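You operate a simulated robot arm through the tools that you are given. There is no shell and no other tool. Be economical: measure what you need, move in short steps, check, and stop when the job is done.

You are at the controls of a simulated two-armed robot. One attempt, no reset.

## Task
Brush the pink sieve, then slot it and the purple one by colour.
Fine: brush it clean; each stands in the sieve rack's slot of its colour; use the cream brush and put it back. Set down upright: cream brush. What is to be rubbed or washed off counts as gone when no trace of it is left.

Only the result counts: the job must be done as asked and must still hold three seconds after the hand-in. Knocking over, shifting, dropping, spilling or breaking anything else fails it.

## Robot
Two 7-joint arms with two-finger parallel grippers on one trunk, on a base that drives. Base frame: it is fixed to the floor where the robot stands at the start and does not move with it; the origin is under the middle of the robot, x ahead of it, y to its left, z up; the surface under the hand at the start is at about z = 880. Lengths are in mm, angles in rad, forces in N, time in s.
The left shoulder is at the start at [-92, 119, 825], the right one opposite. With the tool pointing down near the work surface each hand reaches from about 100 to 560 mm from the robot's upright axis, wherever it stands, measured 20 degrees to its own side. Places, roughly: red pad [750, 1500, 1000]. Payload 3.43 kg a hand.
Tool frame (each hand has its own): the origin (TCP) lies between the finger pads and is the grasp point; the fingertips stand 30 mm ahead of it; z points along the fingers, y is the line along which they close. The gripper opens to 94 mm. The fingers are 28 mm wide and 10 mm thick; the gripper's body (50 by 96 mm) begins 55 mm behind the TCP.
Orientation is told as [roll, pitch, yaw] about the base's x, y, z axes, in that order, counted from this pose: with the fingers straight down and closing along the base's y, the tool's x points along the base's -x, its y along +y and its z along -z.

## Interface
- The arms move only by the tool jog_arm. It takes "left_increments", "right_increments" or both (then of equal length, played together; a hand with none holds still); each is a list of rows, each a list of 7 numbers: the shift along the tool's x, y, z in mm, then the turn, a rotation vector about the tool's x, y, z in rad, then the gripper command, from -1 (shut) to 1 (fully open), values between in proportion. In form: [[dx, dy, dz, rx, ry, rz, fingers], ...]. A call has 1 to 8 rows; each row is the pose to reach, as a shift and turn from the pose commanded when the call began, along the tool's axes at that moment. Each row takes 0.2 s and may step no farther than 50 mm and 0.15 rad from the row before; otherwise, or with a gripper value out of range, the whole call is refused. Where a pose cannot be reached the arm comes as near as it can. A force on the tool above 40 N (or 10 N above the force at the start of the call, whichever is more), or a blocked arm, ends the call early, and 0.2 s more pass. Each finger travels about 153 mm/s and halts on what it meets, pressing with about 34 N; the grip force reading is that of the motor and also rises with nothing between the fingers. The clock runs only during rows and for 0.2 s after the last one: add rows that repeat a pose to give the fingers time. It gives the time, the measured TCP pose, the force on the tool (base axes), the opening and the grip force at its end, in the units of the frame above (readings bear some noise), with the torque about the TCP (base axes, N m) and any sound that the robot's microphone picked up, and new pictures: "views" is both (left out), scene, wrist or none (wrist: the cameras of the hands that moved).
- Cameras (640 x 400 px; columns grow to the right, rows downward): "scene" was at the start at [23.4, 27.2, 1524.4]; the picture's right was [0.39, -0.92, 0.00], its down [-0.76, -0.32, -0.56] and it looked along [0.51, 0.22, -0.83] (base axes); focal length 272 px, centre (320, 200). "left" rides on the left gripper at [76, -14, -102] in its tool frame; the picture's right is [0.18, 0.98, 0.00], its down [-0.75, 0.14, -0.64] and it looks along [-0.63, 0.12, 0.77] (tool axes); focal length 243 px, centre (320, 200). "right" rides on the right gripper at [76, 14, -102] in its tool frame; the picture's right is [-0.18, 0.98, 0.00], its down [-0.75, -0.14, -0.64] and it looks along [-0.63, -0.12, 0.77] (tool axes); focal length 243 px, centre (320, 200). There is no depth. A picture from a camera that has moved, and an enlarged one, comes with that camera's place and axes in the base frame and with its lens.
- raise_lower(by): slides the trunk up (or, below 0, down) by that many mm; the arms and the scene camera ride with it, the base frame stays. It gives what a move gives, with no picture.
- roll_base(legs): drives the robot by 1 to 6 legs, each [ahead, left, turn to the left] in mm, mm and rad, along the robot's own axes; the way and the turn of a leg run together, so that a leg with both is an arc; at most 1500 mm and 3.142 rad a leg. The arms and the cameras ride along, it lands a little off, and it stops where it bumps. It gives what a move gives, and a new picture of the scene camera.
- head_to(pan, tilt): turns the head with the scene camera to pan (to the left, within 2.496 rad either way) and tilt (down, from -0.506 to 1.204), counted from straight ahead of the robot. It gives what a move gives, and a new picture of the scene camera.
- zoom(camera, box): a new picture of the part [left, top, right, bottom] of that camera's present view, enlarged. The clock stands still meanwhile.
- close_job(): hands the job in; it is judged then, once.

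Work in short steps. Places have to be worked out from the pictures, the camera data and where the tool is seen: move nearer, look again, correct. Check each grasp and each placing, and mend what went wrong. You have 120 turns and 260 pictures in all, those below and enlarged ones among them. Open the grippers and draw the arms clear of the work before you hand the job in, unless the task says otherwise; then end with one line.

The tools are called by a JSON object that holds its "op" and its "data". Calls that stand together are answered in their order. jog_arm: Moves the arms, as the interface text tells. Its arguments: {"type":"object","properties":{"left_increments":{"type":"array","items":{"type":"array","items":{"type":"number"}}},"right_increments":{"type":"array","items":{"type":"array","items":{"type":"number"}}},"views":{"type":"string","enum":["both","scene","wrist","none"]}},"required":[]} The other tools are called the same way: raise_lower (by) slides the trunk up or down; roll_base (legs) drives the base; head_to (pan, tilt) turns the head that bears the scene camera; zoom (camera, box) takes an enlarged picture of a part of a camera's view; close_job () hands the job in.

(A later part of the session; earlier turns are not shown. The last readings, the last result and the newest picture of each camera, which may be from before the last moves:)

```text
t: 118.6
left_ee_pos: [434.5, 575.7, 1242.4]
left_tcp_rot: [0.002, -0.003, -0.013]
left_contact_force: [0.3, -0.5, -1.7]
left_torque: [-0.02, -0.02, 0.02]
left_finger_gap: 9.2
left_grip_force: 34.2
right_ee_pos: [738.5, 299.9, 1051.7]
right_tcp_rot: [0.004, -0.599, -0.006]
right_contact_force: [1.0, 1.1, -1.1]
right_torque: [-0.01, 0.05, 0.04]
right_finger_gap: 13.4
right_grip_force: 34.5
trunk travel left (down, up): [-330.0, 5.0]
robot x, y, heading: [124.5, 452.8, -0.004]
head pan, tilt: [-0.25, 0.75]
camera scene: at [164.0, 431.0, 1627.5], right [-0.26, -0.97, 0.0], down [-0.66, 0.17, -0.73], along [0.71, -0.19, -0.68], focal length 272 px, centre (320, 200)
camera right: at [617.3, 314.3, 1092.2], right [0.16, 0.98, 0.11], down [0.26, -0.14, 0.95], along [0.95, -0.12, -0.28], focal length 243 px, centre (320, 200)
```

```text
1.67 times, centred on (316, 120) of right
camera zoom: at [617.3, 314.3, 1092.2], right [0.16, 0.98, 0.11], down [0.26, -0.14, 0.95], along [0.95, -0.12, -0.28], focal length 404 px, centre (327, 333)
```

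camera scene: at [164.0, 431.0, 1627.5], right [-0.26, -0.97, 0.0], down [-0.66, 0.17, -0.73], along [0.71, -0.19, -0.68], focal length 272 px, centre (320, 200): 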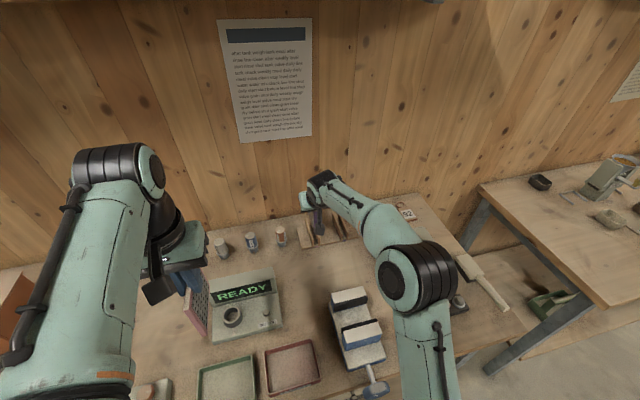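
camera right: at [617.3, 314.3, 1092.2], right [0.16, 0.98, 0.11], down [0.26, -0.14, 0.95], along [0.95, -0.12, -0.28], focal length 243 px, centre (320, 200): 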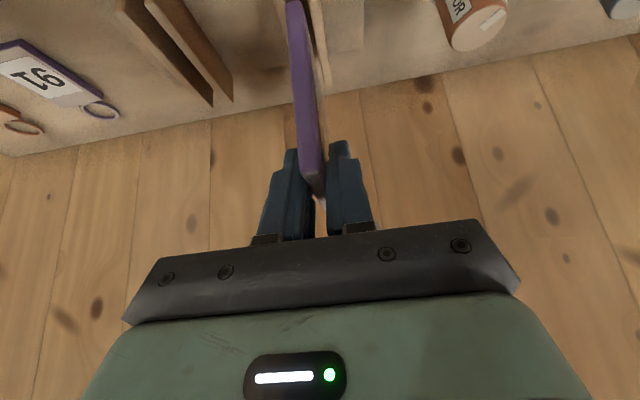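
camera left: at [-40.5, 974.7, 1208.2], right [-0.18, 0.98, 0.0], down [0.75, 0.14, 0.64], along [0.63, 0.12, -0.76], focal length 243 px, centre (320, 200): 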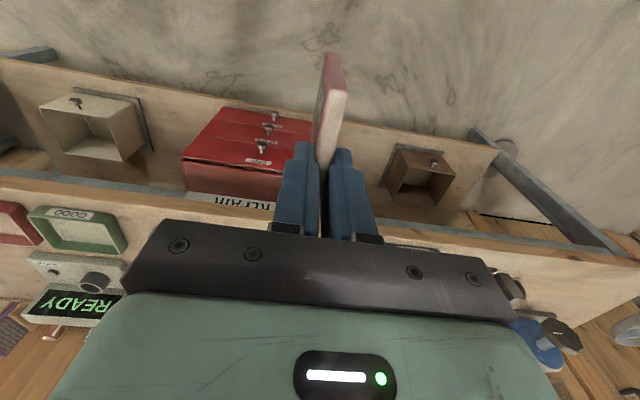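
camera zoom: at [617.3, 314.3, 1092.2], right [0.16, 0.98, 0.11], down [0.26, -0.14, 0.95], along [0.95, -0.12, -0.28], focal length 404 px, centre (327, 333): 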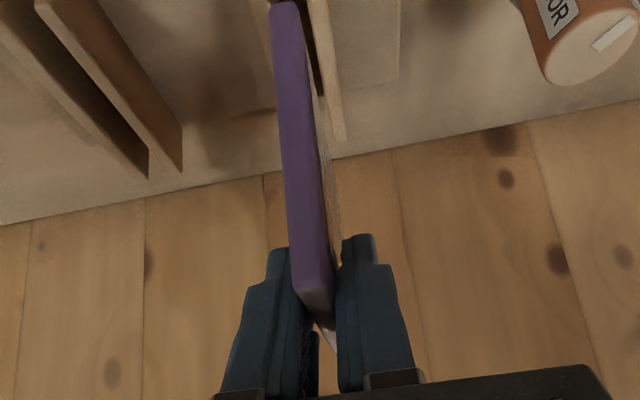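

Held, but the plate might be slightly yawed in the grip. I'll view it from the scene camera, and with the wrist at higher magnification.

{"op": "zoom", "data": {"camera": "scene", "box": [280, 160, 380, 250]}}

{"op": "zoom", "data": {"camera": "right", "box": [260, 120, 380, 250]}}

```text
4.44 times, centred on (330, 205) of scene
camera zoom: at [164.0, 431.0, 1627.5], right [-0.26, -0.97, 0.0], down [-0.66, 0.17, -0.73], along [0.71, -0.19, -0.68], focal length 1209 px, centre (276, 178)
```

zoom: 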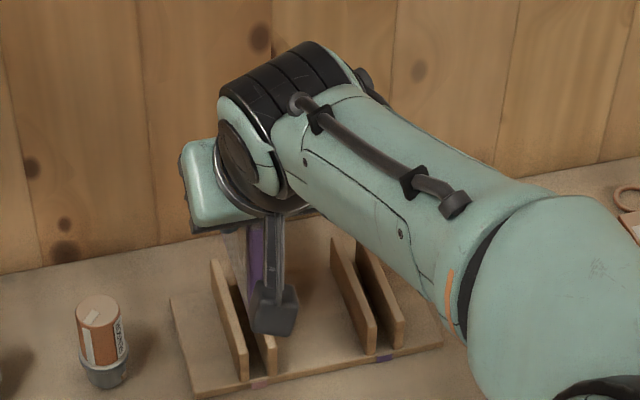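

```text
3.08 times, centred on (320, 185) of right
camera zoom: at [617.3, 314.3, 1092.2], right [0.16, 0.98, 0.11], down [0.26, -0.14, 0.95], along [0.95, -0.12, -0.28], focal length 746 px, centre (320, 246)
```

zoom: 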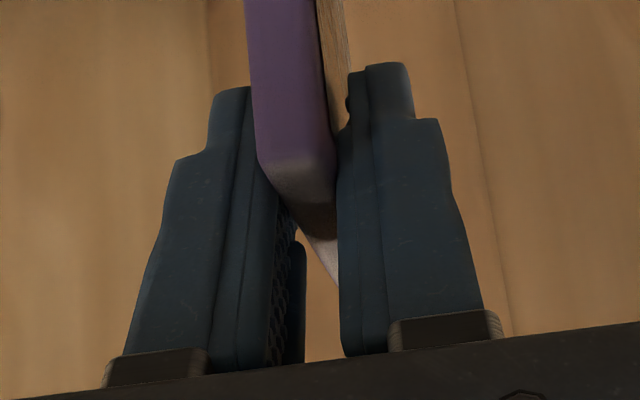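

By geometry the plate is vertical and square to the rack. I'll shift it 100 mm right over the purple slot and look.

{"op": "jog_arm", "data": {"right_increments": [[0, -35, 0, 0, 0, 0, -1], [0, -70, 0, 0, 0, 0, -1], [0, -100, 0, 0, 0, 0, -1], [0, -100, 0, 0, 0, 0, -1]]}}

{"op": "zoom", "data": {"camera": "right", "box": [220, 0, 412, 160]}}

{"op": "zoom", "data": {"camera": "scene", "box": [280, 170, 400, 270]}}

```text
t: 119.6
left_ee_pos: [435.0, 575.0, 1243.7]
left_tcp_rot: [0.001, -0.003, -0.012]
left_contact_force: [-0.3, 0.1, -1.8]
left_torque: [0.03, 0.01, 0.01]
left_finger_gap: 9.3
left_grip_force: 34.2
right_ee_pos: [739.3, 199.6, 1052.2]
right_tcp_rot: [0.004, -0.596, -0.004]
right_contact_force: [-0.3, 0.1, -1.9]
right_torque: [-0.01, 0.06, -0.02]
right_finger_gap: 13.7
right_grip_force: 33.8
trunk travel left (down, up): [-330.0, 5.0]
robot x, y, heading: [124.2, 452.5, -0.008]
head pan, tilt: [-0.25, 0.75]
camera scene: at [163.9, 431.4, 1627.5], right [-0.26, -0.97, 0.0], down [-0.66, 0.17, -0.73], along [0.71, -0.19, -0.68], focal length 272 px, centre (320, 200)
camera right: at [618.4, 215.1, 1093.9], right [0.15, 0.98, 0.11], down [0.26, -0.14, 0.95], along [0.95, -0.12, -0.28], focal length 243 px, centre (320, 200)
```

scene: 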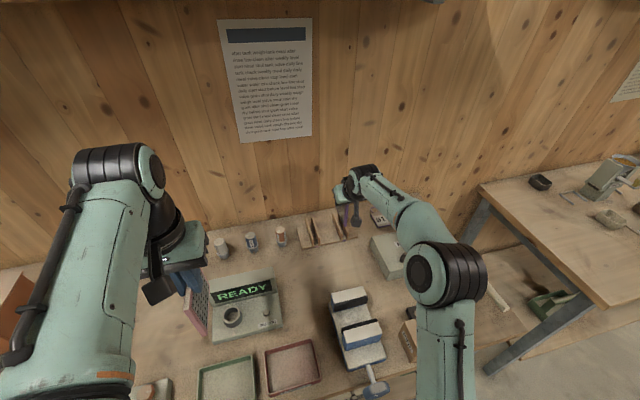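
right: 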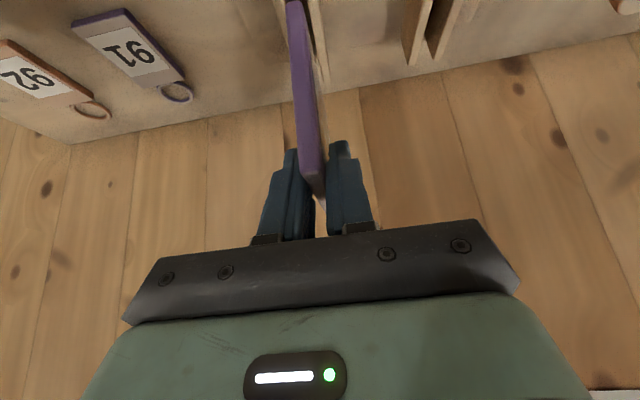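

```text
2.50 times, centred on (316, 80) of right
camera zoom: at [618.4, 215.1, 1093.9], right [0.15, 0.98, 0.11], down [0.26, -0.14, 0.95], along [0.95, -0.12, -0.28], focal length 606 px, centre (330, 500)
```

zoom: 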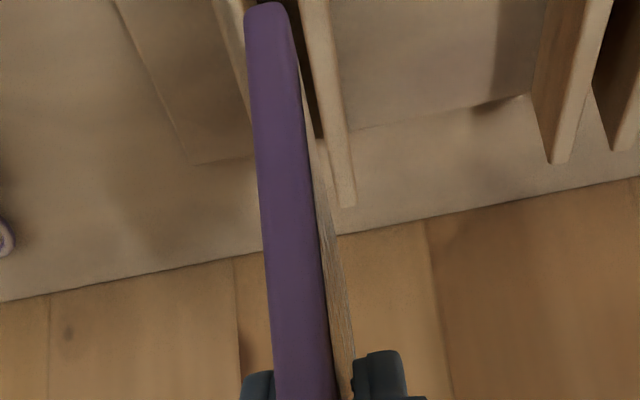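

```text
4.00 times, centred on (340, 220) of scene
camera zoom: at [163.9, 431.4, 1627.5], right [-0.26, -0.97, 0.0], down [-0.66, 0.17, -0.73], along [0.71, -0.19, -0.68], focal length 1088 px, centre (240, 120)
```

zoom: 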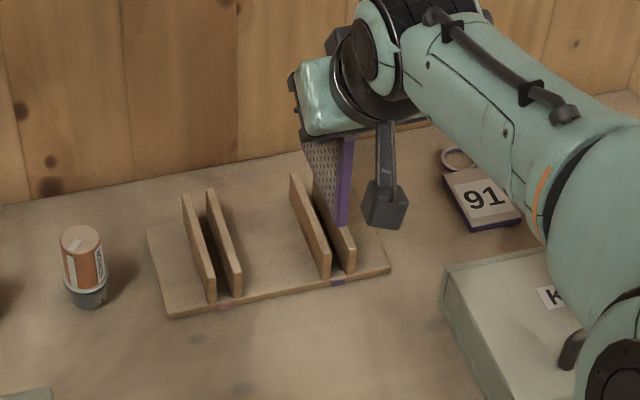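

The offset relative to the guides matches what it was at the left slot. I'll lower 30 mm and look just at the guide entry.

{"op": "jog_arm", "data": {"right_increments": [[8.5, 0, 12.4, 0, 0, 0, -1], [14.1, 0, 20.7, 0, 0, 0, -1], [16.4, 0, 24, 0, 0, 0, -1], [16.4, 0, 24, 0, 0, 0, -1]], "views": "none"}}

{"op": "zoom", "data": {"camera": "scene", "box": [330, 190, 390, 250]}}

{"op": "zoom", "data": {"camera": "right", "box": [250, 0, 370, 100]}}

```text
t: 120.6
left_ee_pos: [435.3, 575.4, 1242.8]
left_tcp_rot: [0.002, -0.002, -0.012]
left_contact_force: [0.1, 0.5, -2.7]
left_torque: [0.03, 0.03, 0.0]
left_finger_gap: 9.0
left_grip_force: 34.1
right_ee_pos: [738.0, 201.2, 1023.2]
right_tcp_rot: [0.005, -0.597, -0.006]
right_contact_force: [-0.1, -0.9, -0.9]
right_torque: [-0.01, 0.07, -0.01]
right_finger_gap: 13.6
right_grip_force: 34.1
trunk travel left (down, up): [-330.0, 5.0]
robot x, y, heading: [124.1, 448.7, -0.013]
head pan, tilt: [-0.25, 0.75]
```

```text
6.67 times, centred on (360, 220) of scene
camera zoom: at [164.0, 431.0, 1627.5], right [-0.26, -0.97, 0.0], down [-0.66, 0.17, -0.73], along [0.71, -0.19, -0.68], focal length 1814 px, centre (53, 67)
```

zoom: 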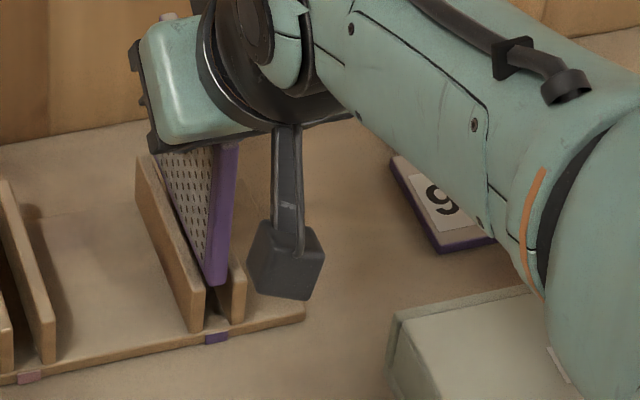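

```text
4.00 times, centred on (310, 50) of right
camera zoom: at [617.5, 216.0, 1064.5], right [0.16, 0.98, 0.11], down [0.26, -0.14, 0.95], along [0.95, -0.12, -0.28], focal length 970 px, centre (360, 800)
```

zoom: 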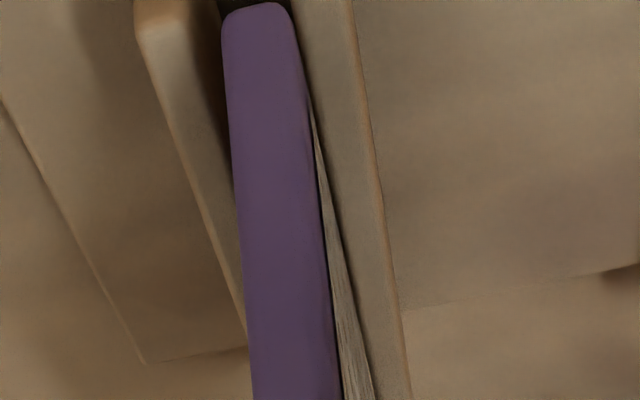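

The plate's lower edge is between the guides, slightly nearer the left one. I'll shift 1 mm right and lower the rest slowly.

{"op": "jog_arm", "data": {"right_increments": [[3, -1, 4.5, 0, 0, 0, -1], [8.5, -1, 12.4, 0, 0, 0, -1], [14.1, -1, 20.7, 0, 0, 0, -1], [18, -1, 26.4, 0, 0, 0, -1], [18, -1, 26.4, 0, 0, 0, -1]], "views": "none"}}

{"op": "zoom", "data": {"camera": "scene", "box": [330, 190, 390, 250]}}

```text
t: 121.8
left_ee_pos: [434.6, 574.9, 1243.7]
left_tcp_rot: [0.003, -0.001, -0.011]
left_contact_force: [0.3, -0.2, -1.1]
left_torque: [-0.02, -0.05, -0.02]
left_finger_gap: 9.5
left_grip_force: 33.6
right_ee_pos: [736.9, 200.1, 992.3]
right_tcp_rot: [0.004, -0.597, -0.007]
right_contact_force: [-0.1, -0.3, -1.8]
right_torque: [-0.02, 0.04, -0.01]
right_finger_gap: 13.7
right_grip_force: 34.2
trunk travel left (down, up): [-330.0, 5.0]
robot x, y, heading: [121.9, 451.6, -0.009]
head pan, tilt: [-0.25, 0.75]
```

```text
6.67 times, centred on (360, 220) of scene
camera zoom: at [163.9, 431.0, 1627.5], right [-0.26, -0.97, 0.0], down [-0.66, 0.17, -0.73], along [0.71, -0.19, -0.68], focal length 1814 px, centre (53, 67)
```

zoom: 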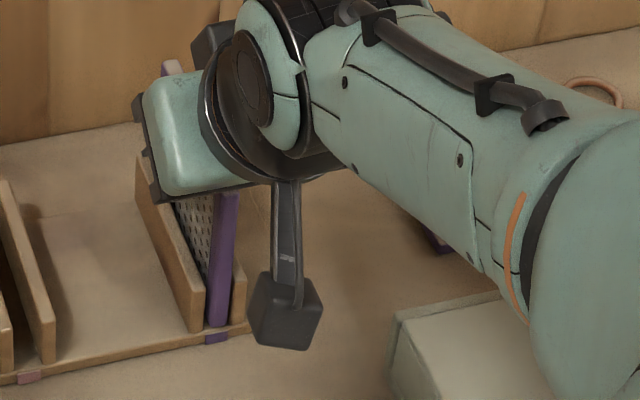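

It slides in freely with no force. I'll lower the last 4–5 mm until it touches.

{"op": "jog_arm", "data": {"right_increments": [[1.1, 0, 1.7, 0, 0, 0, -1], [2.0, 0, 2.9, 0, 0, 0, -1], [2.0, 0, 2.9, 0, 0, 0, -1]], "views": "none"}}

{"op": "jog_arm", "data": {"right_increments": [[0.6, 0, 0.8, 0, 0, 0, -1], [1.1, 0, 1.7, 0, 0, 0, -1], [1.1, 0, 1.7, 0, 0, 0, -1]], "views": "none"}}

```text
t: 122.6
left_ee_pos: [435.4, 575.8, 1242.7]
left_tcp_rot: [0.003, -0.003, -0.012]
left_contact_force: [-1.3, -0.9, -1.9]
left_torque: [0.02, 0.0, 0.01]
left_finger_gap: 9.4
left_grip_force: 33.9
right_ee_pos: [738.9, 197.8, 987.1]
right_tcp_rot: [0.005, -0.596, -0.004]
right_contact_force: [0.7, -0.8, -1.7]
right_torque: [-0.03, 0.09, 0.0]
right_finger_gap: 13.8
right_grip_force: 33.5
trunk travel left (down, up): [-330.0, 5.0]
robot x, y, heading: [126.8, 454.7, -0.01]
head pan, tilt: [-0.25, 0.75]
```

```text
t: 123.4
left_ee_pos: [434.3, 576.2, 1243.7]
left_tcp_rot: [0.003, -0.003, -0.013]
left_contact_force: [1.2, -0.7, -0.4]
left_torque: [0.01, 0.02, 0.0]
left_finger_gap: 9.2
left_grip_force: 34.2
right_ee_pos: [738.3, 199.6, 985.6]
right_tcp_rot: [0.002, -0.602, -0.005]
right_contact_force: [-0.4, 0.2, 7.2]
right_torque: [-0.04, 0.37, 0.0]
right_finger_gap: 13.7
right_grip_force: 34.3
trunk travel left (down, up): [-330.0, 5.0]
robot x, y, heading: [126.7, 453.9, -0.015]
head pan, tilt: [-0.25, 0.75]
```

It touches the base at +7 N. I'll open and withdraw along the tool axis.

{"op": "jog_arm", "data": {"right_increments": [[-0.3, 0, -0.4, 0, 0, 0, -0.5], [-0.3, 0, -0.4, 0, 0, 0, -0.1], [-0.3, 0, -0.4, 0, 0, 0, -0.1], [0, 0, -30, 0, 0, 0, -0.1], [0, 0, -75, 0, 0, 0, -0.1], [0, 0, -120, 0, 0, 0, -0.1], [30, -20, -150, 0, 0, 0, -0.1]]}}

{"op": "zoom", "data": {"camera": "right", "box": [220, 0, 412, 120]}}

```text
t: 125.0
left_ee_pos: [433.8, 574.6, 1243.2]
left_tcp_rot: [0.003, -0.003, -0.011]
left_contact_force: [-0.9, 0.3, -2.6]
left_torque: [0.01, -0.03, 0.0]
left_finger_gap: 9.3
left_grip_force: 33.6
right_ee_pos: [627.7, 178.6, 1092.9]
right_tcp_rot: [0.007, -0.597, -0.004]
right_contact_force: [0.1, -0.6, 0.5]
right_torque: [0.0, 0.02, -0.02]
right_finger_gap: 42.1
right_grip_force: 0.1
trunk travel left (down, up): [-330.0, 5.0]
robot x, y, heading: [126.3, 447.0, -0.004]
head pan, tilt: [-0.25, 0.75]
camera scene: at [161.9, 430.0, 1627.4], right [-0.26, -0.97, 0.0], down [-0.66, 0.17, -0.73], along [0.71, -0.19, -0.68], focal length 272 px, centre (320, 200)
camera right: at [506.3, 193.7, 1134.6], right [0.16, 0.98, 0.11], down [0.26, -0.15, 0.95], along [0.95, -0.12, -0.28], focal length 243 px, centre (320, 200)
```

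scene: 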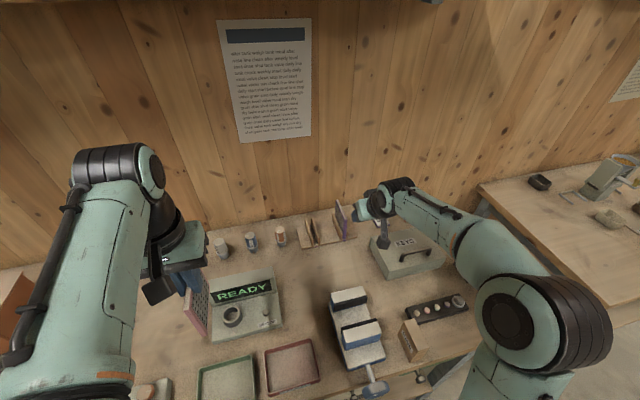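
right: 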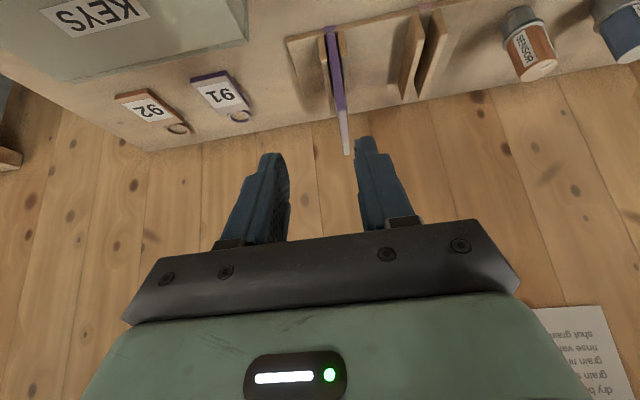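

```text
3.33 times, centred on (316, 60) of right
camera zoom: at [506.3, 193.7, 1134.6], right [0.16, 0.98, 0.11], down [0.26, -0.15, 0.95], along [0.95, -0.12, -0.28], focal length 809 px, centre (333, 667)
```

zoom: 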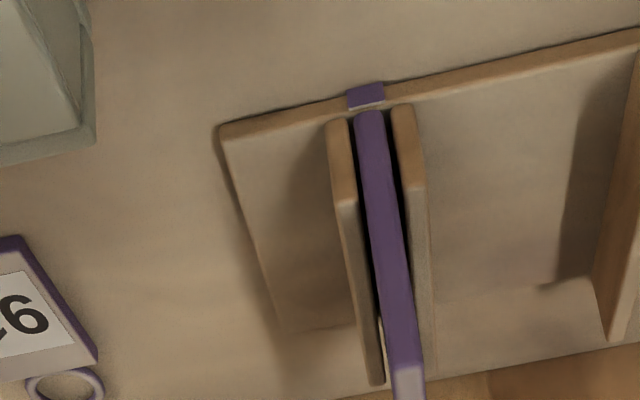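

The purple sieve is seated in its purple slot. I'll retract the right hand to a tucked, tool-down pose.

{"op": "jog_arm", "data": {"right_increments": [[29, -3, -36, 0, 0.1, 0, 0], [58, -6, -72, 0, 0.2, 0, 0], [87, -9, -108, 0, 0.3, 0, 0], [116, -12, -144, 0, 0.4, 0, 0], [146, -16, -181, 0, 0.5, 0, 0], [176, -20, -217, 0, 0.6, 0, 0]], "views": "none"}}

{"op": "roll_base", "data": {"legs": [[0, -325, 0.01]]}}

```text
t: 126.4
left_ee_pos: [434.0, 576.2, 1243.7]
left_tcp_rot: [0.001, -0.005, -0.011]
left_contact_force: [-0.4, 0.7, -1.0]
left_torque: [0.0, 0.01, -0.01]
left_finger_gap: 9.5
left_grip_force: 34.2
right_ee_pos: [364.1, 161.2, 1171.5]
right_tcp_rot: [0.004, 0.005, -0.004]
right_contact_force: [0.6, -0.5, 0.3]
right_torque: [0.0, -0.04, -0.04]
right_finger_gap: 47.1
right_grip_force: 0.2
trunk travel left (down, up): [-330.0, 5.0]
robot x, y, heading: [122.8, 453.3, -0.006]
head pan, tilt: [-0.25, 0.75]
```

```text
t: 129.8
left_ee_pos: [432.6, 261.0, 1242.1]
left_tcp_rot: [0.002, -0.002, -0.005]
left_contact_force: [1.1, -0.2, -1.2]
left_torque: [-0.03, -0.01, -0.02]
left_finger_gap: 9.6
left_grip_force: 34.3
right_ee_pos: [364.3, -154.7, 1171.2]
right_tcp_rot: [0.004, 0.002, 0.003]
right_contact_force: [1.0, 0.6, -1.1]
right_torque: [-0.01, -0.01, 0.01]
right_finger_gap: 47.2
right_grip_force: 0.1
trunk travel left (down, up): [-330.0, 5.0]
robot x, y, heading: [124.5, 134.8, -0.007]
head pan, tilt: [-0.25, 0.75]
camera scene: at [162.5, 113.9, 1627.5], right [-0.25, -0.97, 0.0], down [-0.66, 0.17, -0.73], along [0.71, -0.18, -0.68], focal length 272 px, centre (320, 200)
```

scene: 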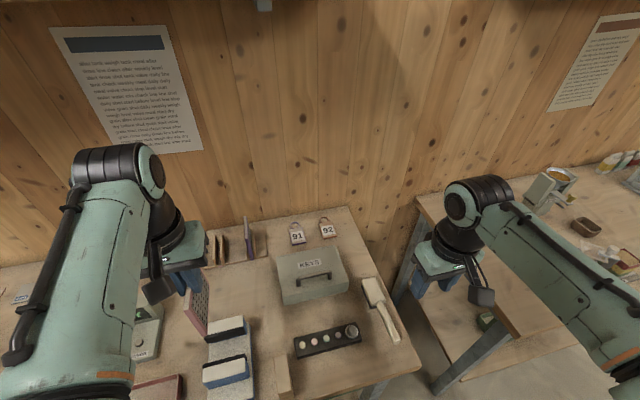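

Now the left hand goes to a free bench spot at about (605, 340) for a regrasp with forward pitch. I'll turn the head to see it too.

{"op": "jog_arm", "data": {"left_increments": [[-40, 20, 0, 0, 0, 0, -1], [-80, 40, 0, 0, 0, 0, -1], [-120, 60, 10, 0, 0, 0, -1], [-150, 75, 40, 0, 0, 0, -1], [-172, 80, 80, 0, 0, 0, -1], [-172, 80, 125, 0, 0, 0, -1], [-172, 80, 170, 0, 0, 0, -1], [-172, 80, 210, 0, 0, 0, -1]], "views": "wrist"}}

{"op": "head_to", "data": {"pan": 0.25, "tilt": 0.85}}

```text
t: 131.6
left_ee_pos: [589.6, 313.4, 1131.6]
left_tcp_rot: [0.003, -0.008, -0.009]
left_contact_force: [0.0, 0.0, -1.6]
left_torque: [-0.01, 0.02, -0.01]
left_finger_gap: 9.4
left_grip_force: 34.2
left hand out of reach, approached as far as the arm can: row 4, 5, 6, 7, 8
right_ee_pos: [365.0, -154.0, 1170.9]
right_tcp_rot: [0.003, 0.001, 0.003]
right_contact_force: [-0.1, -0.1, 0.1]
right_torque: [0.01, 0.01, -0.02]
right_finger_gap: 47.0
right_grip_force: 0.1
trunk travel left (down, up): [-330.0, 5.0]
robot x, y, heading: [124.2, 135.7, -0.001]
head pan, tilt: [-0.25, 0.75]
camera left: at [510.7, 301.6, 1233.6], right [-0.18, 0.98, 0.0], down [0.75, 0.13, 0.65], along [0.64, 0.12, -0.76], focal length 243 px, centre (320, 200)
```

left: 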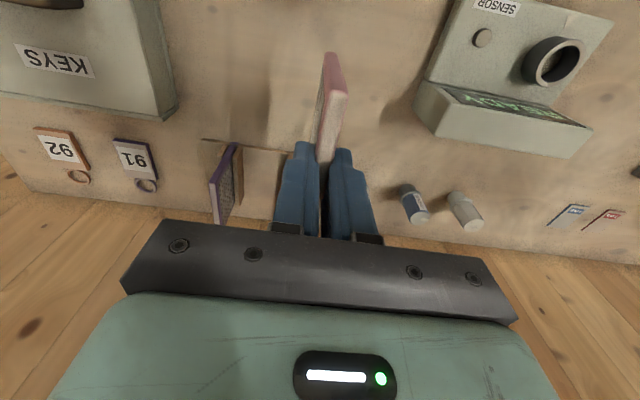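

```text
t: 132.5
left_ee_pos: [588.8, 314.5, 1131.3]
left_tcp_rot: [0.003, -0.009, -0.009]
left_contact_force: [-1.0, -0.7, -1.6]
left_torque: [0.01, 0.0, 0.0]
left_finger_gap: 9.3
left_grip_force: 33.9
right_ee_pos: [365.2, -153.5, 1170.2]
right_tcp_rot: [0.003, 0.002, 0.004]
right_contact_force: [0.1, -0.5, 0.5]
right_torque: [0.03, 0.02, 0.04]
right_finger_gap: 47.1
right_grip_force: 0.1
trunk travel left (down, up): [-330.0, 5.0]
robot x, y, heading: [121.3, 132.7, -0.001]
head pan, tilt: [0.25, 0.85]
camera scene: at [158.0, 153.6, 1619.5], right [0.25, -0.97, 0.0], down [-0.73, -0.18, -0.66], along [0.64, 0.16, -0.75], focal length 272 px, centre (320, 200)
```

scene: 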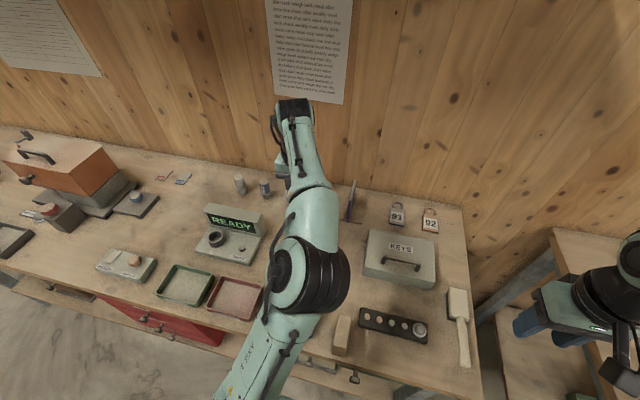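

High up the reach is limited, but lower down it improves. I'll descend straight down around (570, 325) in the clear bench area, stopping with the sieve about 8 mm above the bench.

{"op": "jog_arm", "data": {"left_increments": [[10, 5, 30, 0, 0.009, 0, -1], [19, 11, 65, 0, 0.009, 0, -1], [19, 11, 100, 0, 0.009, 0, -1], [19, 11, 133, 0, 0.009, 0, -1], [19, 11, 133, 0, 0.009, 0, -1]]}}

{"op": "zoom", "data": {"camera": "scene", "box": [200, 140, 380, 270]}}

```text
t: 133.7
left_ee_pos: [568.8, 327.8, 997.4]
left_tcp_rot: [0.001, 0.008, -0.003]
left_contact_force: [0.4, -0.6, -0.7]
left_torque: [-0.05, 0.04, 0.01]
left_finger_gap: 9.6
left_grip_force: 34.0
right_ee_pos: [366.1, -154.4, 1171.9]
right_tcp_rot: [0.003, 0.002, 0.003]
right_contact_force: [-0.1, -0.8, -0.3]
right_torque: [-0.02, 0.03, -0.01]
right_finger_gap: 46.9
right_grip_force: 0.3
trunk travel left (down, up): [-330.0, 5.0]
robot x, y, heading: [125.2, 133.8, 0.0]
head pan, tilt: [0.25, 0.85]
camera scene: at [157.8, 153.7, 1619.5], right [0.25, -0.97, 0.0], down [-0.73, -0.18, -0.66], along [0.64, 0.16, -0.75], focal length 272 px, centre (320, 200)
camera left: at [493.1, 314.5, 1101.9], right [-0.18, 0.98, 0.0], down [0.76, 0.14, 0.64], along [0.63, 0.12, -0.77], focal length 243 px, centre (320, 200)
```

scene: 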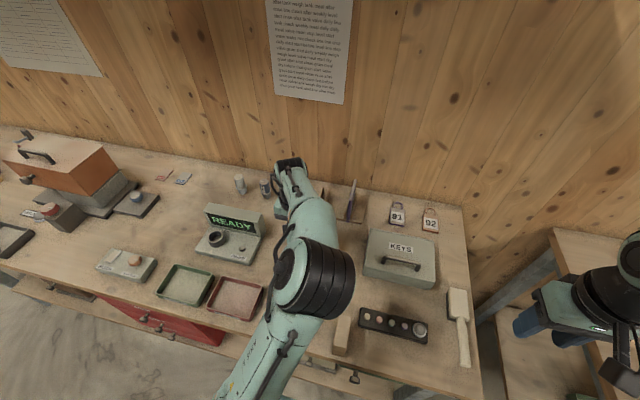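
left: 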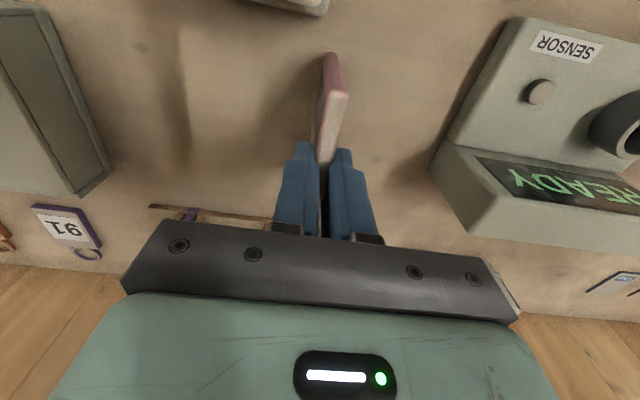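

```text
3.08 times, centred on (290, 205) of scene
camera zoom: at [157.8, 153.7, 1619.5], right [0.25, -0.97, 0.0], down [-0.73, -0.18, -0.66], along [0.64, 0.16, -0.75], focal length 837 px, centre (412, 185)
```

zoom: 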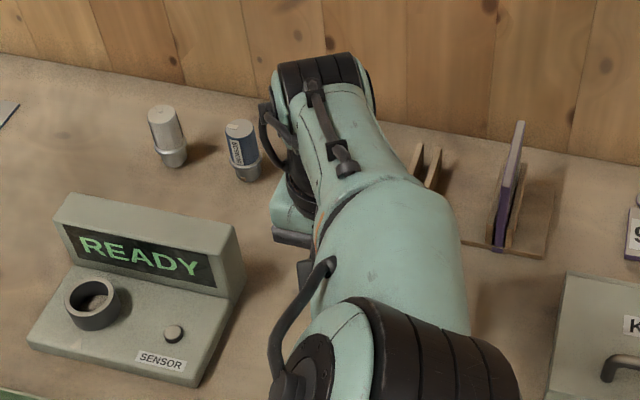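

Clear area confirmed. I'll creep down until the sieve's lower edge touches the bench.

{"op": "jog_arm", "data": {"left_increments": [[0, 0, 3, 0, -0.008, 0, -1], [0, 0, 6, 0, -0.008, 0, -1], [0, 0, 7, 0, -0.008, 0, -1], [0, 0, 7, 0, -0.008, 0, -1]], "views": "none"}}

{"op": "jog_arm", "data": {"left_increments": [[0, 0, 1, 0, 0, 0, -1], [0, 0, 2, 0, 0, 0, -1], [0, 0, 2, 0, 0, 0, -1]], "views": "none"}}

```text
t: 134.7
left_ee_pos: [567.6, 328.2, 992.0]
left_tcp_rot: [0.002, -0.001, -0.005]
left_contact_force: [0.1, -1.0, -1.3]
left_torque: [0.02, 0.01, 0.03]
left_finger_gap: 9.1
left_grip_force: 33.6
right_ee_pos: [365.3, -154.3, 1171.8]
right_tcp_rot: [0.003, 0.002, 0.003]
right_contact_force: [0.9, -0.4, 0.1]
right_torque: [0.01, -0.01, 0.02]
right_finger_gap: 47.0
right_grip_force: 0.1
trunk travel left (down, up): [-330.0, 5.0]
robot x, y, heading: [126.0, 135.8, -0.007]
head pan, tilt: [0.25, 0.85]
```

```text
t: 135.5
left_ee_pos: [567.9, 329.0, 989.2]
left_tcp_rot: [0.001, -0.002, -0.006]
left_contact_force: [-0.1, -0.6, -0.7]
left_torque: [0.0, 0.0, 0.01]
left_finger_gap: 9.1
left_grip_force: 33.9
right_ee_pos: [365.8, -153.6, 1170.6]
right_tcp_rot: [0.003, 0.001, 0.004]
right_contact_force: [1.0, -1.3, 0.8]
right_torque: [0.01, -0.01, -0.02]
right_finger_gap: 47.0
right_grip_force: 0.1
trunk travel left (down, up): [-330.0, 5.0]
robot x, y, heading: [122.0, 133.6, 0.002]
head pan, tilt: [0.25, 0.85]
```

{"op": "jog_arm", "data": {"left_increments": [[0, 0, 1, 0, 0, 0, -1], [0, 0, 2, 0, 0, 0, -1], [0, 0, 2, 0, 0, 0, -1]], "views": "none"}}

{"op": "jog_arm", "data": {"left_increments": [[0, 0, 1, 0, 0, 0, -1], [0, 0, 1.5, 0, 0, 0, -1], [0, 0, 1.5, 0, 0, 0, -1]], "views": "none"}}

```text
t: 136.3
left_ee_pos: [568.1, 328.8, 987.7]
left_tcp_rot: [0.003, -0.004, -0.007]
left_contact_force: [-0.6, 1.1, 12.4]
left_torque: [0.07, 0.77, 0.0]
left_finger_gap: 9.2
left_grip_force: 34.2
right_ee_pos: [364.9, -154.3, 1169.9]
right_tcp_rot: [0.004, 0.001, 0.004]
right_contact_force: [0.2, 0.4, 0.3]
right_torque: [0.02, -0.02, 0.03]
right_finger_gap: 46.9
right_grip_force: 0.0
trunk travel left (down, up): [-330.0, 5.0]
robot x, y, heading: [122.9, 134.3, 0.001]
head pan, tilt: [0.25, 0.85]
```

```text
t: 137.1
left_ee_pos: [568.2, 327.7, 986.9]
left_tcp_rot: [0.003, -0.005, -0.005]
left_contact_force: [3.4, 1.8, 22.8]
left_torque: [0.15, -0.2, -0.03]
left_finger_gap: 9.7
left_grip_force: 34.2
right_ee_pos: [364.6, -153.4, 1171.9]
right_tcp_rot: [0.003, 0.002, 0.003]
right_contact_force: [0.1, -0.4, -0.6]
right_torque: [0.02, -0.05, -0.03]
right_finger_gap: 47.1
right_grip_force: 0.1
trunk travel left (down, up): [-330.0, 5.0]
robot x, y, heading: [125.4, 136.4, -0.001]
head pan, tilt: [0.25, 0.85]
```

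The sieve stands on the bench. I'll ease off, open to about 15 mm so the fingers just cage it, pitch the hand forward 0.6 rad while sliding toward the sieve's near top corner, and grip again.

{"op": "jog_arm", "data": {"left_increments": [[0, 0, -2, 0, 0, 0, -1], [0, 0, -2, 0, 0, 0, -0.68], [0, 0, -2, 0, 0, 0, -0.68], [5, 0, 2, 0, -0.15, 0, -0.68], [10, 0, 6, 0, -0.3, 0, -0.68], [15, 0, 9, 0, -0.45, 0, -0.68], [20, 0, 12, 0, -0.6, 0, -0.68], [20, 0, 12, 0, -0.6, 0, -0.68]], "views": "wrist"}}

{"op": "zoom", "data": {"camera": "left", "box": [220, 0, 420, 240]}}

```text
t: 138.9
left_ee_pos: [546.7, 327.2, 973.4]
left_tcp_rot: [0.003, -0.603, -0.006]
left_contact_force: [0.3, -0.3, -0.6]
left_torque: [-0.01, 0.0, -0.02]
left_finger_gap: 14.8
left_grip_force: 0.0
right_ee_pos: [365.6, -154.6, 1170.8]
right_tcp_rot: [0.004, 0.003, 0.005]
right_contact_force: [0.2, -0.4, 0.6]
right_torque: [0.01, 0.0, 0.0]
right_finger_gap: 46.7
right_grip_force: 0.0
trunk travel left (down, up): [-330.0, 5.0]
robot x, y, heading: [123.9, 134.2, -0.003]
head pan, tilt: [0.25, 0.85]
camera left: at [425.5, 315.0, 1016.0], right [-0.15, 0.98, -0.1], down [0.26, 0.14, 0.96], along [0.95, 0.11, -0.27], focal length 243 px, centre (320, 200)
```

left: 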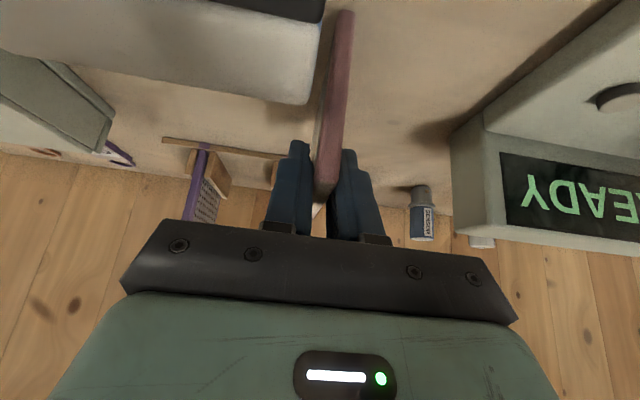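

```text
1.67 times, centred on (320, 120) of left
camera zoom: at [425.5, 315.0, 1016.0], right [-0.15, 0.98, -0.1], down [0.26, 0.14, 0.96], along [0.95, 0.11, -0.27], focal length 404 px, centre (320, 333)
```

zoom: 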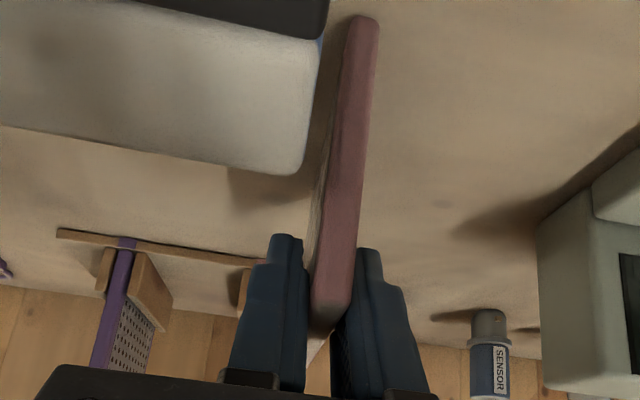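

The sieve stands caged between the pitched fingers. Gripping again and lifting 100 mm straight up.

{"op": "jog_arm", "data": {"left_increments": [[0, 0, 0, 0, 0, 0, -1], [0, 0, 0, 0, 0, 0, -1], [0, 0, 0, 0, 0, 0, -1], [-5.6, 0, -8.3, 0, 0, 0, -1], [-16.9, 0, -24.8, 0, 0, 0, -1], [-33.8, 0, -49.6, 0, 0, 0, -1], [-56.4, 0, -82.6, 0, 0, 0, -1]], "views": "wrist"}}

{"op": "zoom", "data": {"camera": "left", "box": [220, 0, 420, 240]}}

```text
t: 140.5
left_ee_pos: [547.0, 328.7, 1074.4]
left_tcp_rot: [0.004, -0.599, -0.005]
left_contact_force: [0.1, 0.8, -2.1]
left_torque: [-0.01, 0.03, 0.0]
left_finger_gap: 14.0
left_grip_force: 34.0
right_ee_pos: [364.9, -155.1, 1171.2]
right_tcp_rot: [0.004, 0.002, 0.004]
right_contact_force: [0.6, 0.2, 0.2]
right_torque: [0.0, -0.02, 0.01]
right_finger_gap: 47.1
right_grip_force: 0.1
trunk travel left (down, up): [-330.0, 5.0]
robot x, y, heading: [122.6, 131.5, -0.001]
head pan, tilt: [0.25, 0.85]
camera left: at [425.5, 316.1, 1117.5], right [-0.15, 0.98, -0.1], down [0.26, 0.14, 0.96], along [0.95, 0.12, -0.28], focal length 243 px, centre (320, 200)
```

left: 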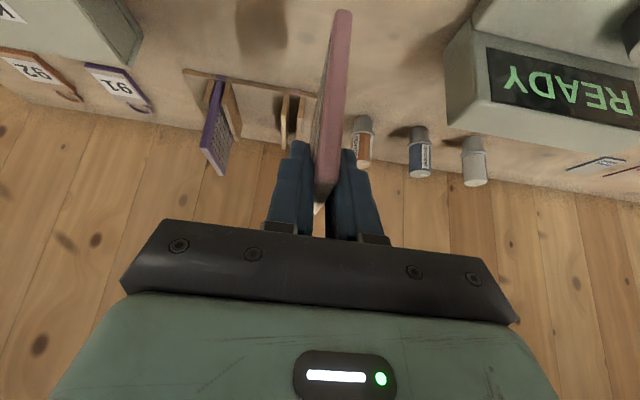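

```text
1.67 times, centred on (320, 120) of left
camera zoom: at [425.5, 316.1, 1117.5], right [-0.15, 0.98, -0.1], down [0.26, 0.14, 0.96], along [0.95, 0.12, -0.28], focal length 404 px, centre (320, 333)
```

zoom: 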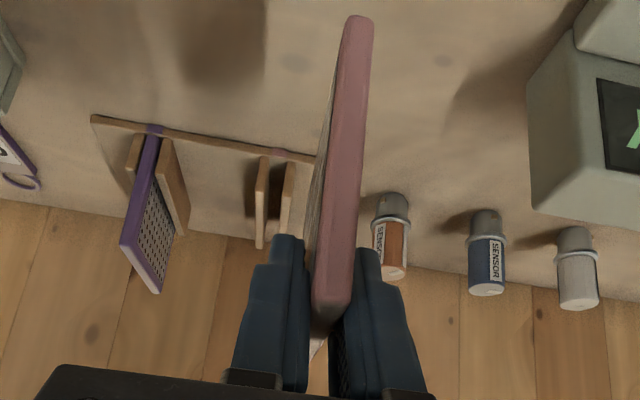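

Same grip geometry as the purple one. I'll move the pink sieve over the left (pink) slot: TCP about (741, 300, 1052).

{"op": "jog_arm", "data": {"left_increments": [[-30, -5.5, 25, 0, 0, 0, -1], [-60, -11, 50, 0, 0, 0, -1], [-90, -16.5, 76, 0, 0, 0, -1], [-120, -22, 101, 0, 0, 0, -1], [-149, -27.6, 126, 0, 0, 0.0, -1], [-149, -27.6, 126, 0, 0, 0.0, -1]]}}

{"op": "zoom", "data": {"camera": "left", "box": [240, 0, 400, 130]}}

{"op": "zoom", "data": {"camera": "scene", "box": [240, 150, 380, 250]}}

```text
t: 141.9
left_ee_pos: [705.3, 302.5, 1059.5]
left_tcp_rot: [0.005, -0.601, -0.006]
left_contact_force: [0.1, -0.2, -1.9]
left_torque: [0.0, 0.08, 0.02]
left_finger_gap: 14.0
left_grip_force: 34.5
left hand out of reach, approached as far as the arm can: row 5, 6
right_ee_pos: [365.6, -154.4, 1171.7]
right_tcp_rot: [0.003, 0.0, 0.004]
right_contact_force: [0.8, -0.7, 0.4]
right_torque: [-0.03, -0.02, 0.0]
right_finger_gap: 47.1
right_grip_force: 0.0
trunk travel left (down, up): [-330.0, 5.0]
robot x, y, heading: [126.4, 135.1, -0.003]
head pan, tilt: [0.25, 0.85]
camera scene: at [158.3, 153.7, 1619.5], right [0.25, -0.97, 0.0], down [-0.73, -0.18, -0.66], along [0.64, 0.16, -0.75], focal length 272 px, centre (320, 200)
camera left: at [583.9, 291.1, 1102.0], right [-0.15, 0.98, -0.1], down [0.26, 0.14, 0.96], along [0.95, 0.11, -0.27], focal length 243 px, centre (320, 200)
```

scene: 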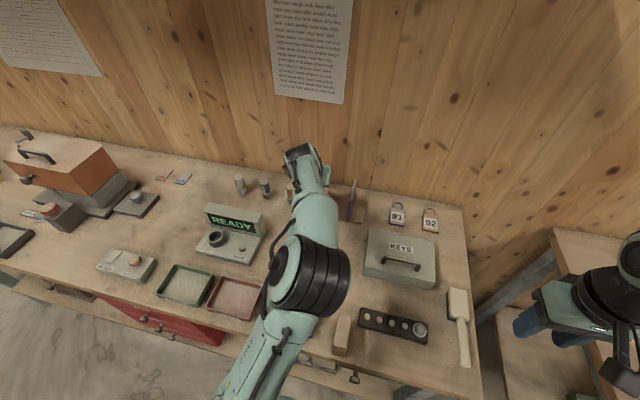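
left: 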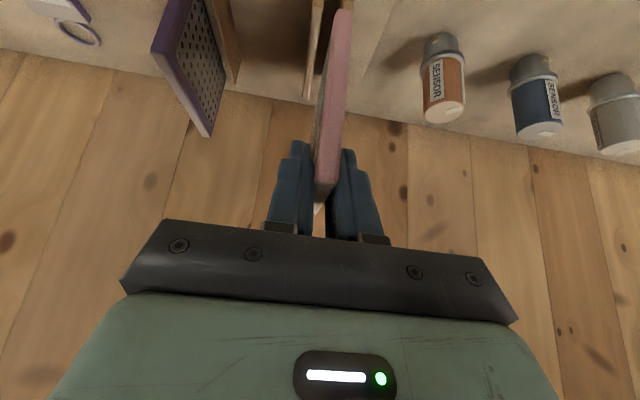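

```text
3.08 times, centred on (320, 65) of left
camera zoom: at [583.9, 291.1, 1102.0], right [-0.15, 0.98, -0.1], down [0.26, 0.14, 0.96], along [0.95, 0.11, -0.27], focal length 746 px, centre (320, 615)
```

zoom: 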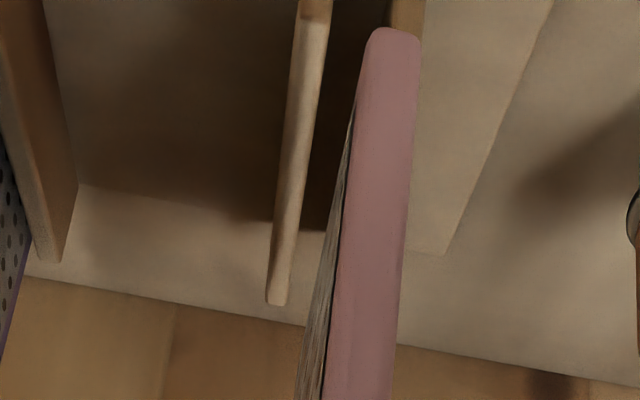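

```text
4.00 times, centred on (310, 200) of scene
camera zoom: at [158.3, 153.7, 1619.5], right [0.25, -0.97, 0.0], down [-0.73, -0.18, -0.66], along [0.64, 0.16, -0.75], focal length 1088 px, centre (360, 200)
```

zoom: 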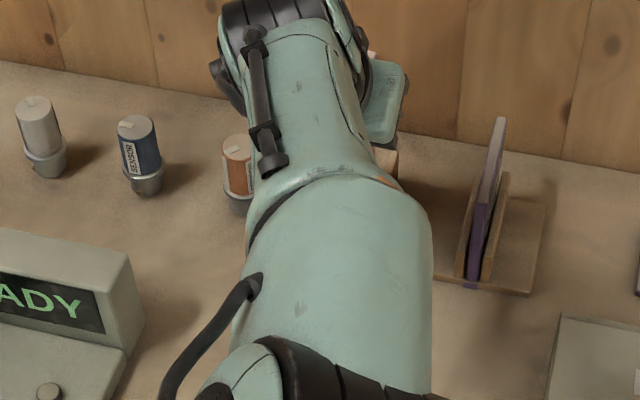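

The left arm ends at x≈705, about 36 mm short. I'll look down to see how much room the base has to drive further forward.

{"op": "head_to", "data": {"pan": 0.0, "tilt": 1.2}}

```text
t: 142.7
left_ee_pos: [705.8, 303.8, 1058.6]
left_tcp_rot: [0.002, -0.603, -0.004]
left_contact_force: [0.2, -0.2, -1.0]
left_torque: [-0.04, 0.03, 0.0]
left_finger_gap: 14.0
left_grip_force: 34.0
right_ee_pos: [365.0, -154.2, 1171.3]
right_tcp_rot: [0.004, 0.002, 0.004]
right_contact_force: [-0.2, 1.0, 0.4]
right_torque: [0.0, 0.03, 0.0]
right_finger_gap: 47.0
right_grip_force: 0.1
trunk travel left (down, up): [-330.0, 5.0]
robot x, y, heading: [124.8, 132.0, 0.002]
head pan, tilt: [0.0, 1.201]
camera scene: at [138.1, 134.6, 1595.8], right [0.0, -1.0, 0.0], down [-0.93, 0.0, -0.36], along [0.36, 0.0, -0.93], focal length 272 px, centre (320, 200)
```

scene: 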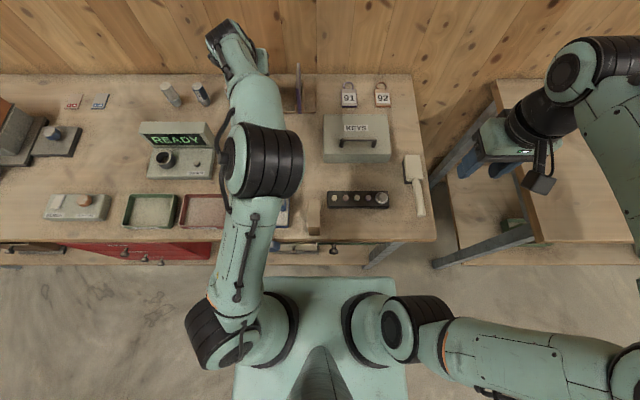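

The shelf edge is at x≈330 and the base front at about 275, so 30 mm forward is safe. The sieve rides above the guides meanwhile.

{"op": "roll_base", "data": {"legs": [[32, 0, 0]]}}

{"op": "head_to", "data": {"pan": 0.5, "tilt": 0.75}}

```text
t: 143.6
left_ee_pos: [733.6, 303.4, 1060.4]
left_tcp_rot: [0.001, -0.603, -0.003]
left_contact_force: [0.4, 0.4, -1.3]
left_torque: [0.0, 0.04, 0.01]
left_finger_gap: 14.0
left_grip_force: 34.2
right_ee_pos: [394.2, -153.7, 1170.1]
right_tcp_rot: [0.004, 0.001, 0.007]
right_contact_force: [-0.3, -0.4, -0.3]
right_torque: [-0.01, -0.02, 0.0]
right_finger_gap: 46.8
right_grip_force: 0.2
trunk travel left (down, up): [-330.0, 5.0]
robot x, y, heading: [155.9, 135.3, -0.003]
head pan, tilt: [0.0, 1.201]
camera scene: at [166.4, 134.4, 1595.3], right [0.0, -1.0, 0.0], down [-0.93, 0.0, -0.36], along [0.36, 0.0, -0.93], focal length 272 px, centre (320, 200)
```

scene: 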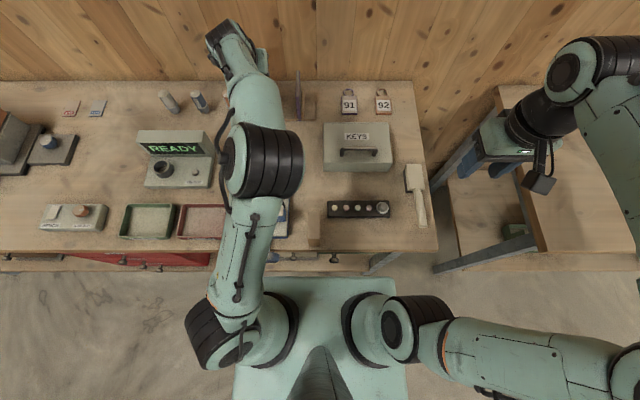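

```text
t: 144.5
left_ee_pos: [736.5, 303.6, 1060.4]
left_tcp_rot: [0.002, -0.602, -0.004]
left_contact_force: [0.0, 0.5, -1.2]
left_torque: [-0.01, 0.02, -0.01]
left_finger_gap: 13.7
left_grip_force: 34.3
right_ee_pos: [396.3, -153.9, 1171.2]
right_tcp_rot: [0.004, 0.001, 0.005]
right_contact_force: [-0.3, -0.5, -0.2]
right_torque: [0.02, -0.02, 0.03]
right_finger_gap: 47.0
right_grip_force: 0.1
trunk travel left (down, up): [-330.0, 5.0]
robot x, y, heading: [153.8, 138.0, -0.004]
head pan, tilt: [0.499, 0.75]
camera scene: at [185.8, 174.0, 1627.4], right [0.48, -0.88, 0.0], down [-0.6, -0.33, -0.73], along [0.64, 0.35, -0.68], focal length 272 px, centre (320, 200)
```

scene: 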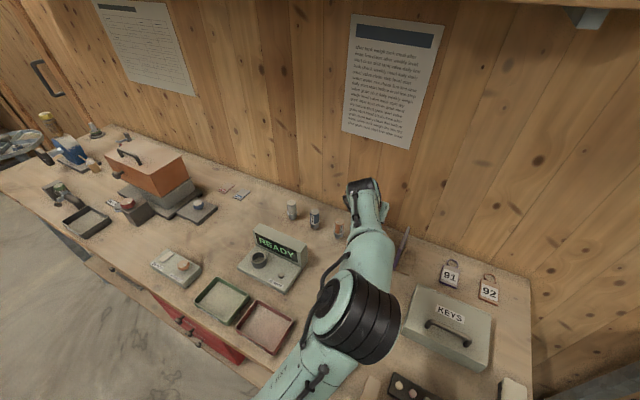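

The base moved without bumping, and TCP is now (736, 303.5, 1060). I'll align y to 300 and lower to just above the guides to check the alignment.

{"op": "jog_arm", "data": {"left_increments": [[0, -3.5, 0, 0, 0, 0, -1], [6, -3.5, 13, 0, 0, 0, -1], [13, -3.5, 26, 0, 0, 0, -1], [13, -3.5, 26, 0, 0, 0, -1]], "views": "none"}}

{"op": "zoom", "data": {"camera": "left", "box": [270, 0, 390, 100]}}

{"op": "zoom", "data": {"camera": "scene", "box": [330, 170, 450, 280]}}

```text
t: 145.5
left_ee_pos: [741.6, 300.3, 1032.6]
left_tcp_rot: [0.004, -0.604, -0.008]
left_contact_force: [0.6, 0.0, -1.2]
left_torque: [-0.01, 0.03, 0.05]
left_finger_gap: 14.3
left_grip_force: 33.8
right_ee_pos: [396.2, -153.0, 1172.5]
right_tcp_rot: [0.004, 0.002, 0.006]
right_contact_force: [-0.6, 0.0, -0.4]
right_torque: [-0.01, -0.02, 0.04]
right_finger_gap: 47.2
right_grip_force: 0.0
trunk travel left (down, up): [-330.0, 5.0]
robot x, y, heading: [156.1, 135.5, 0.0]
head pan, tilt: [0.499, 0.75]
```

```text
4.00 times, centred on (330, 50) of left
camera zoom: at [619.1, 288.6, 1074.6], right [-0.15, 0.98, -0.1], down [0.26, 0.14, 0.96], along [0.96, 0.11, -0.27], focal length 970 px, centre (280, 800)
```

zoom: 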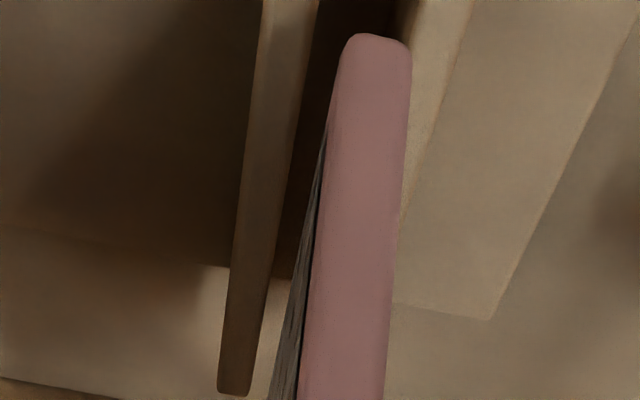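

```text
3.64 times, centred on (390, 225) of scene
camera zoom: at [185.8, 174.6, 1627.5], right [0.48, -0.88, 0.0], down [-0.6, -0.33, -0.73], along [0.64, 0.35, -0.68], focal length 990 px, centre (66, 109)
```

zoom: 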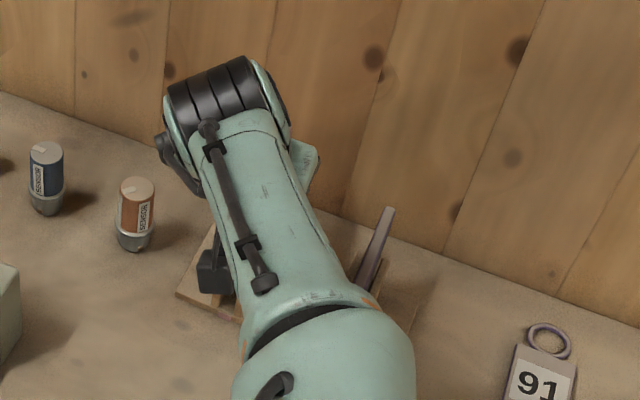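

The plate centre is at 301.6 and the slot centre about 300.2 (14 mm wide). I'll shift 1.3 mm right and lower 15 mm into the guides, watching the force.

{"op": "jog_arm", "data": {"left_increments": [[0, -1.3, 0, 0, 0, 0, -1], [4.5, -1.3, 6.6, 0, 0, 0, -1], [9, -1.3, 13.2, 0, 0, 0, -1], [9, -1.3, 13.2, 0, 0, 0, -1]], "views": "none"}}

{"op": "zoom", "data": {"camera": "left", "box": [270, 0, 390, 100]}}

```text
t: 146.5
left_ee_pos: [739.2, 297.1, 1017.9]
left_tcp_rot: [0.003, -0.606, -0.006]
left_contact_force: [3.4, -0.3, 8.4]
left_torque: [-0.07, -0.05, 0.01]
left_finger_gap: 13.9
left_grip_force: 33.7
left hand out of reach, approached as far as the arm can: row 3
right_ee_pos: [396.3, -154.0, 1171.4]
right_tcp_rot: [0.003, 0.001, 0.006]
right_contact_force: [-0.7, 0.7, -0.6]
right_torque: [0.03, -0.02, -0.02]
right_finger_gap: 46.8
right_grip_force: 0.0
trunk travel left (down, up): [-330.0, 5.0]
robot x, y, heading: [157.7, 130.7, -0.0]
head pan, tilt: [0.499, 0.75]
```

```text
4.00 times, centred on (330, 50) of left
camera zoom: at [619.0, 284.7, 1060.7], right [-0.15, 0.98, -0.1], down [0.25, 0.14, 0.96], along [0.96, 0.11, -0.27], focal length 970 px, centre (280, 800)
```

zoom: 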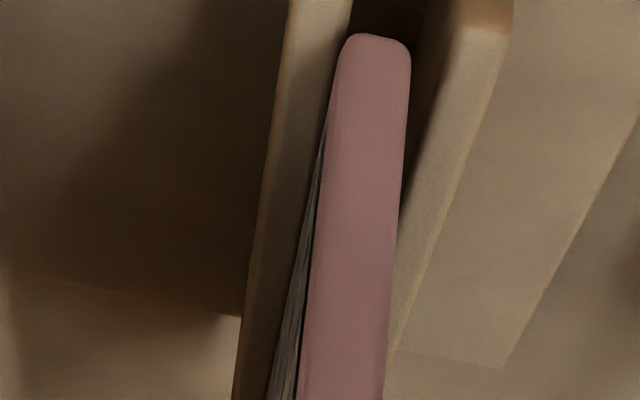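

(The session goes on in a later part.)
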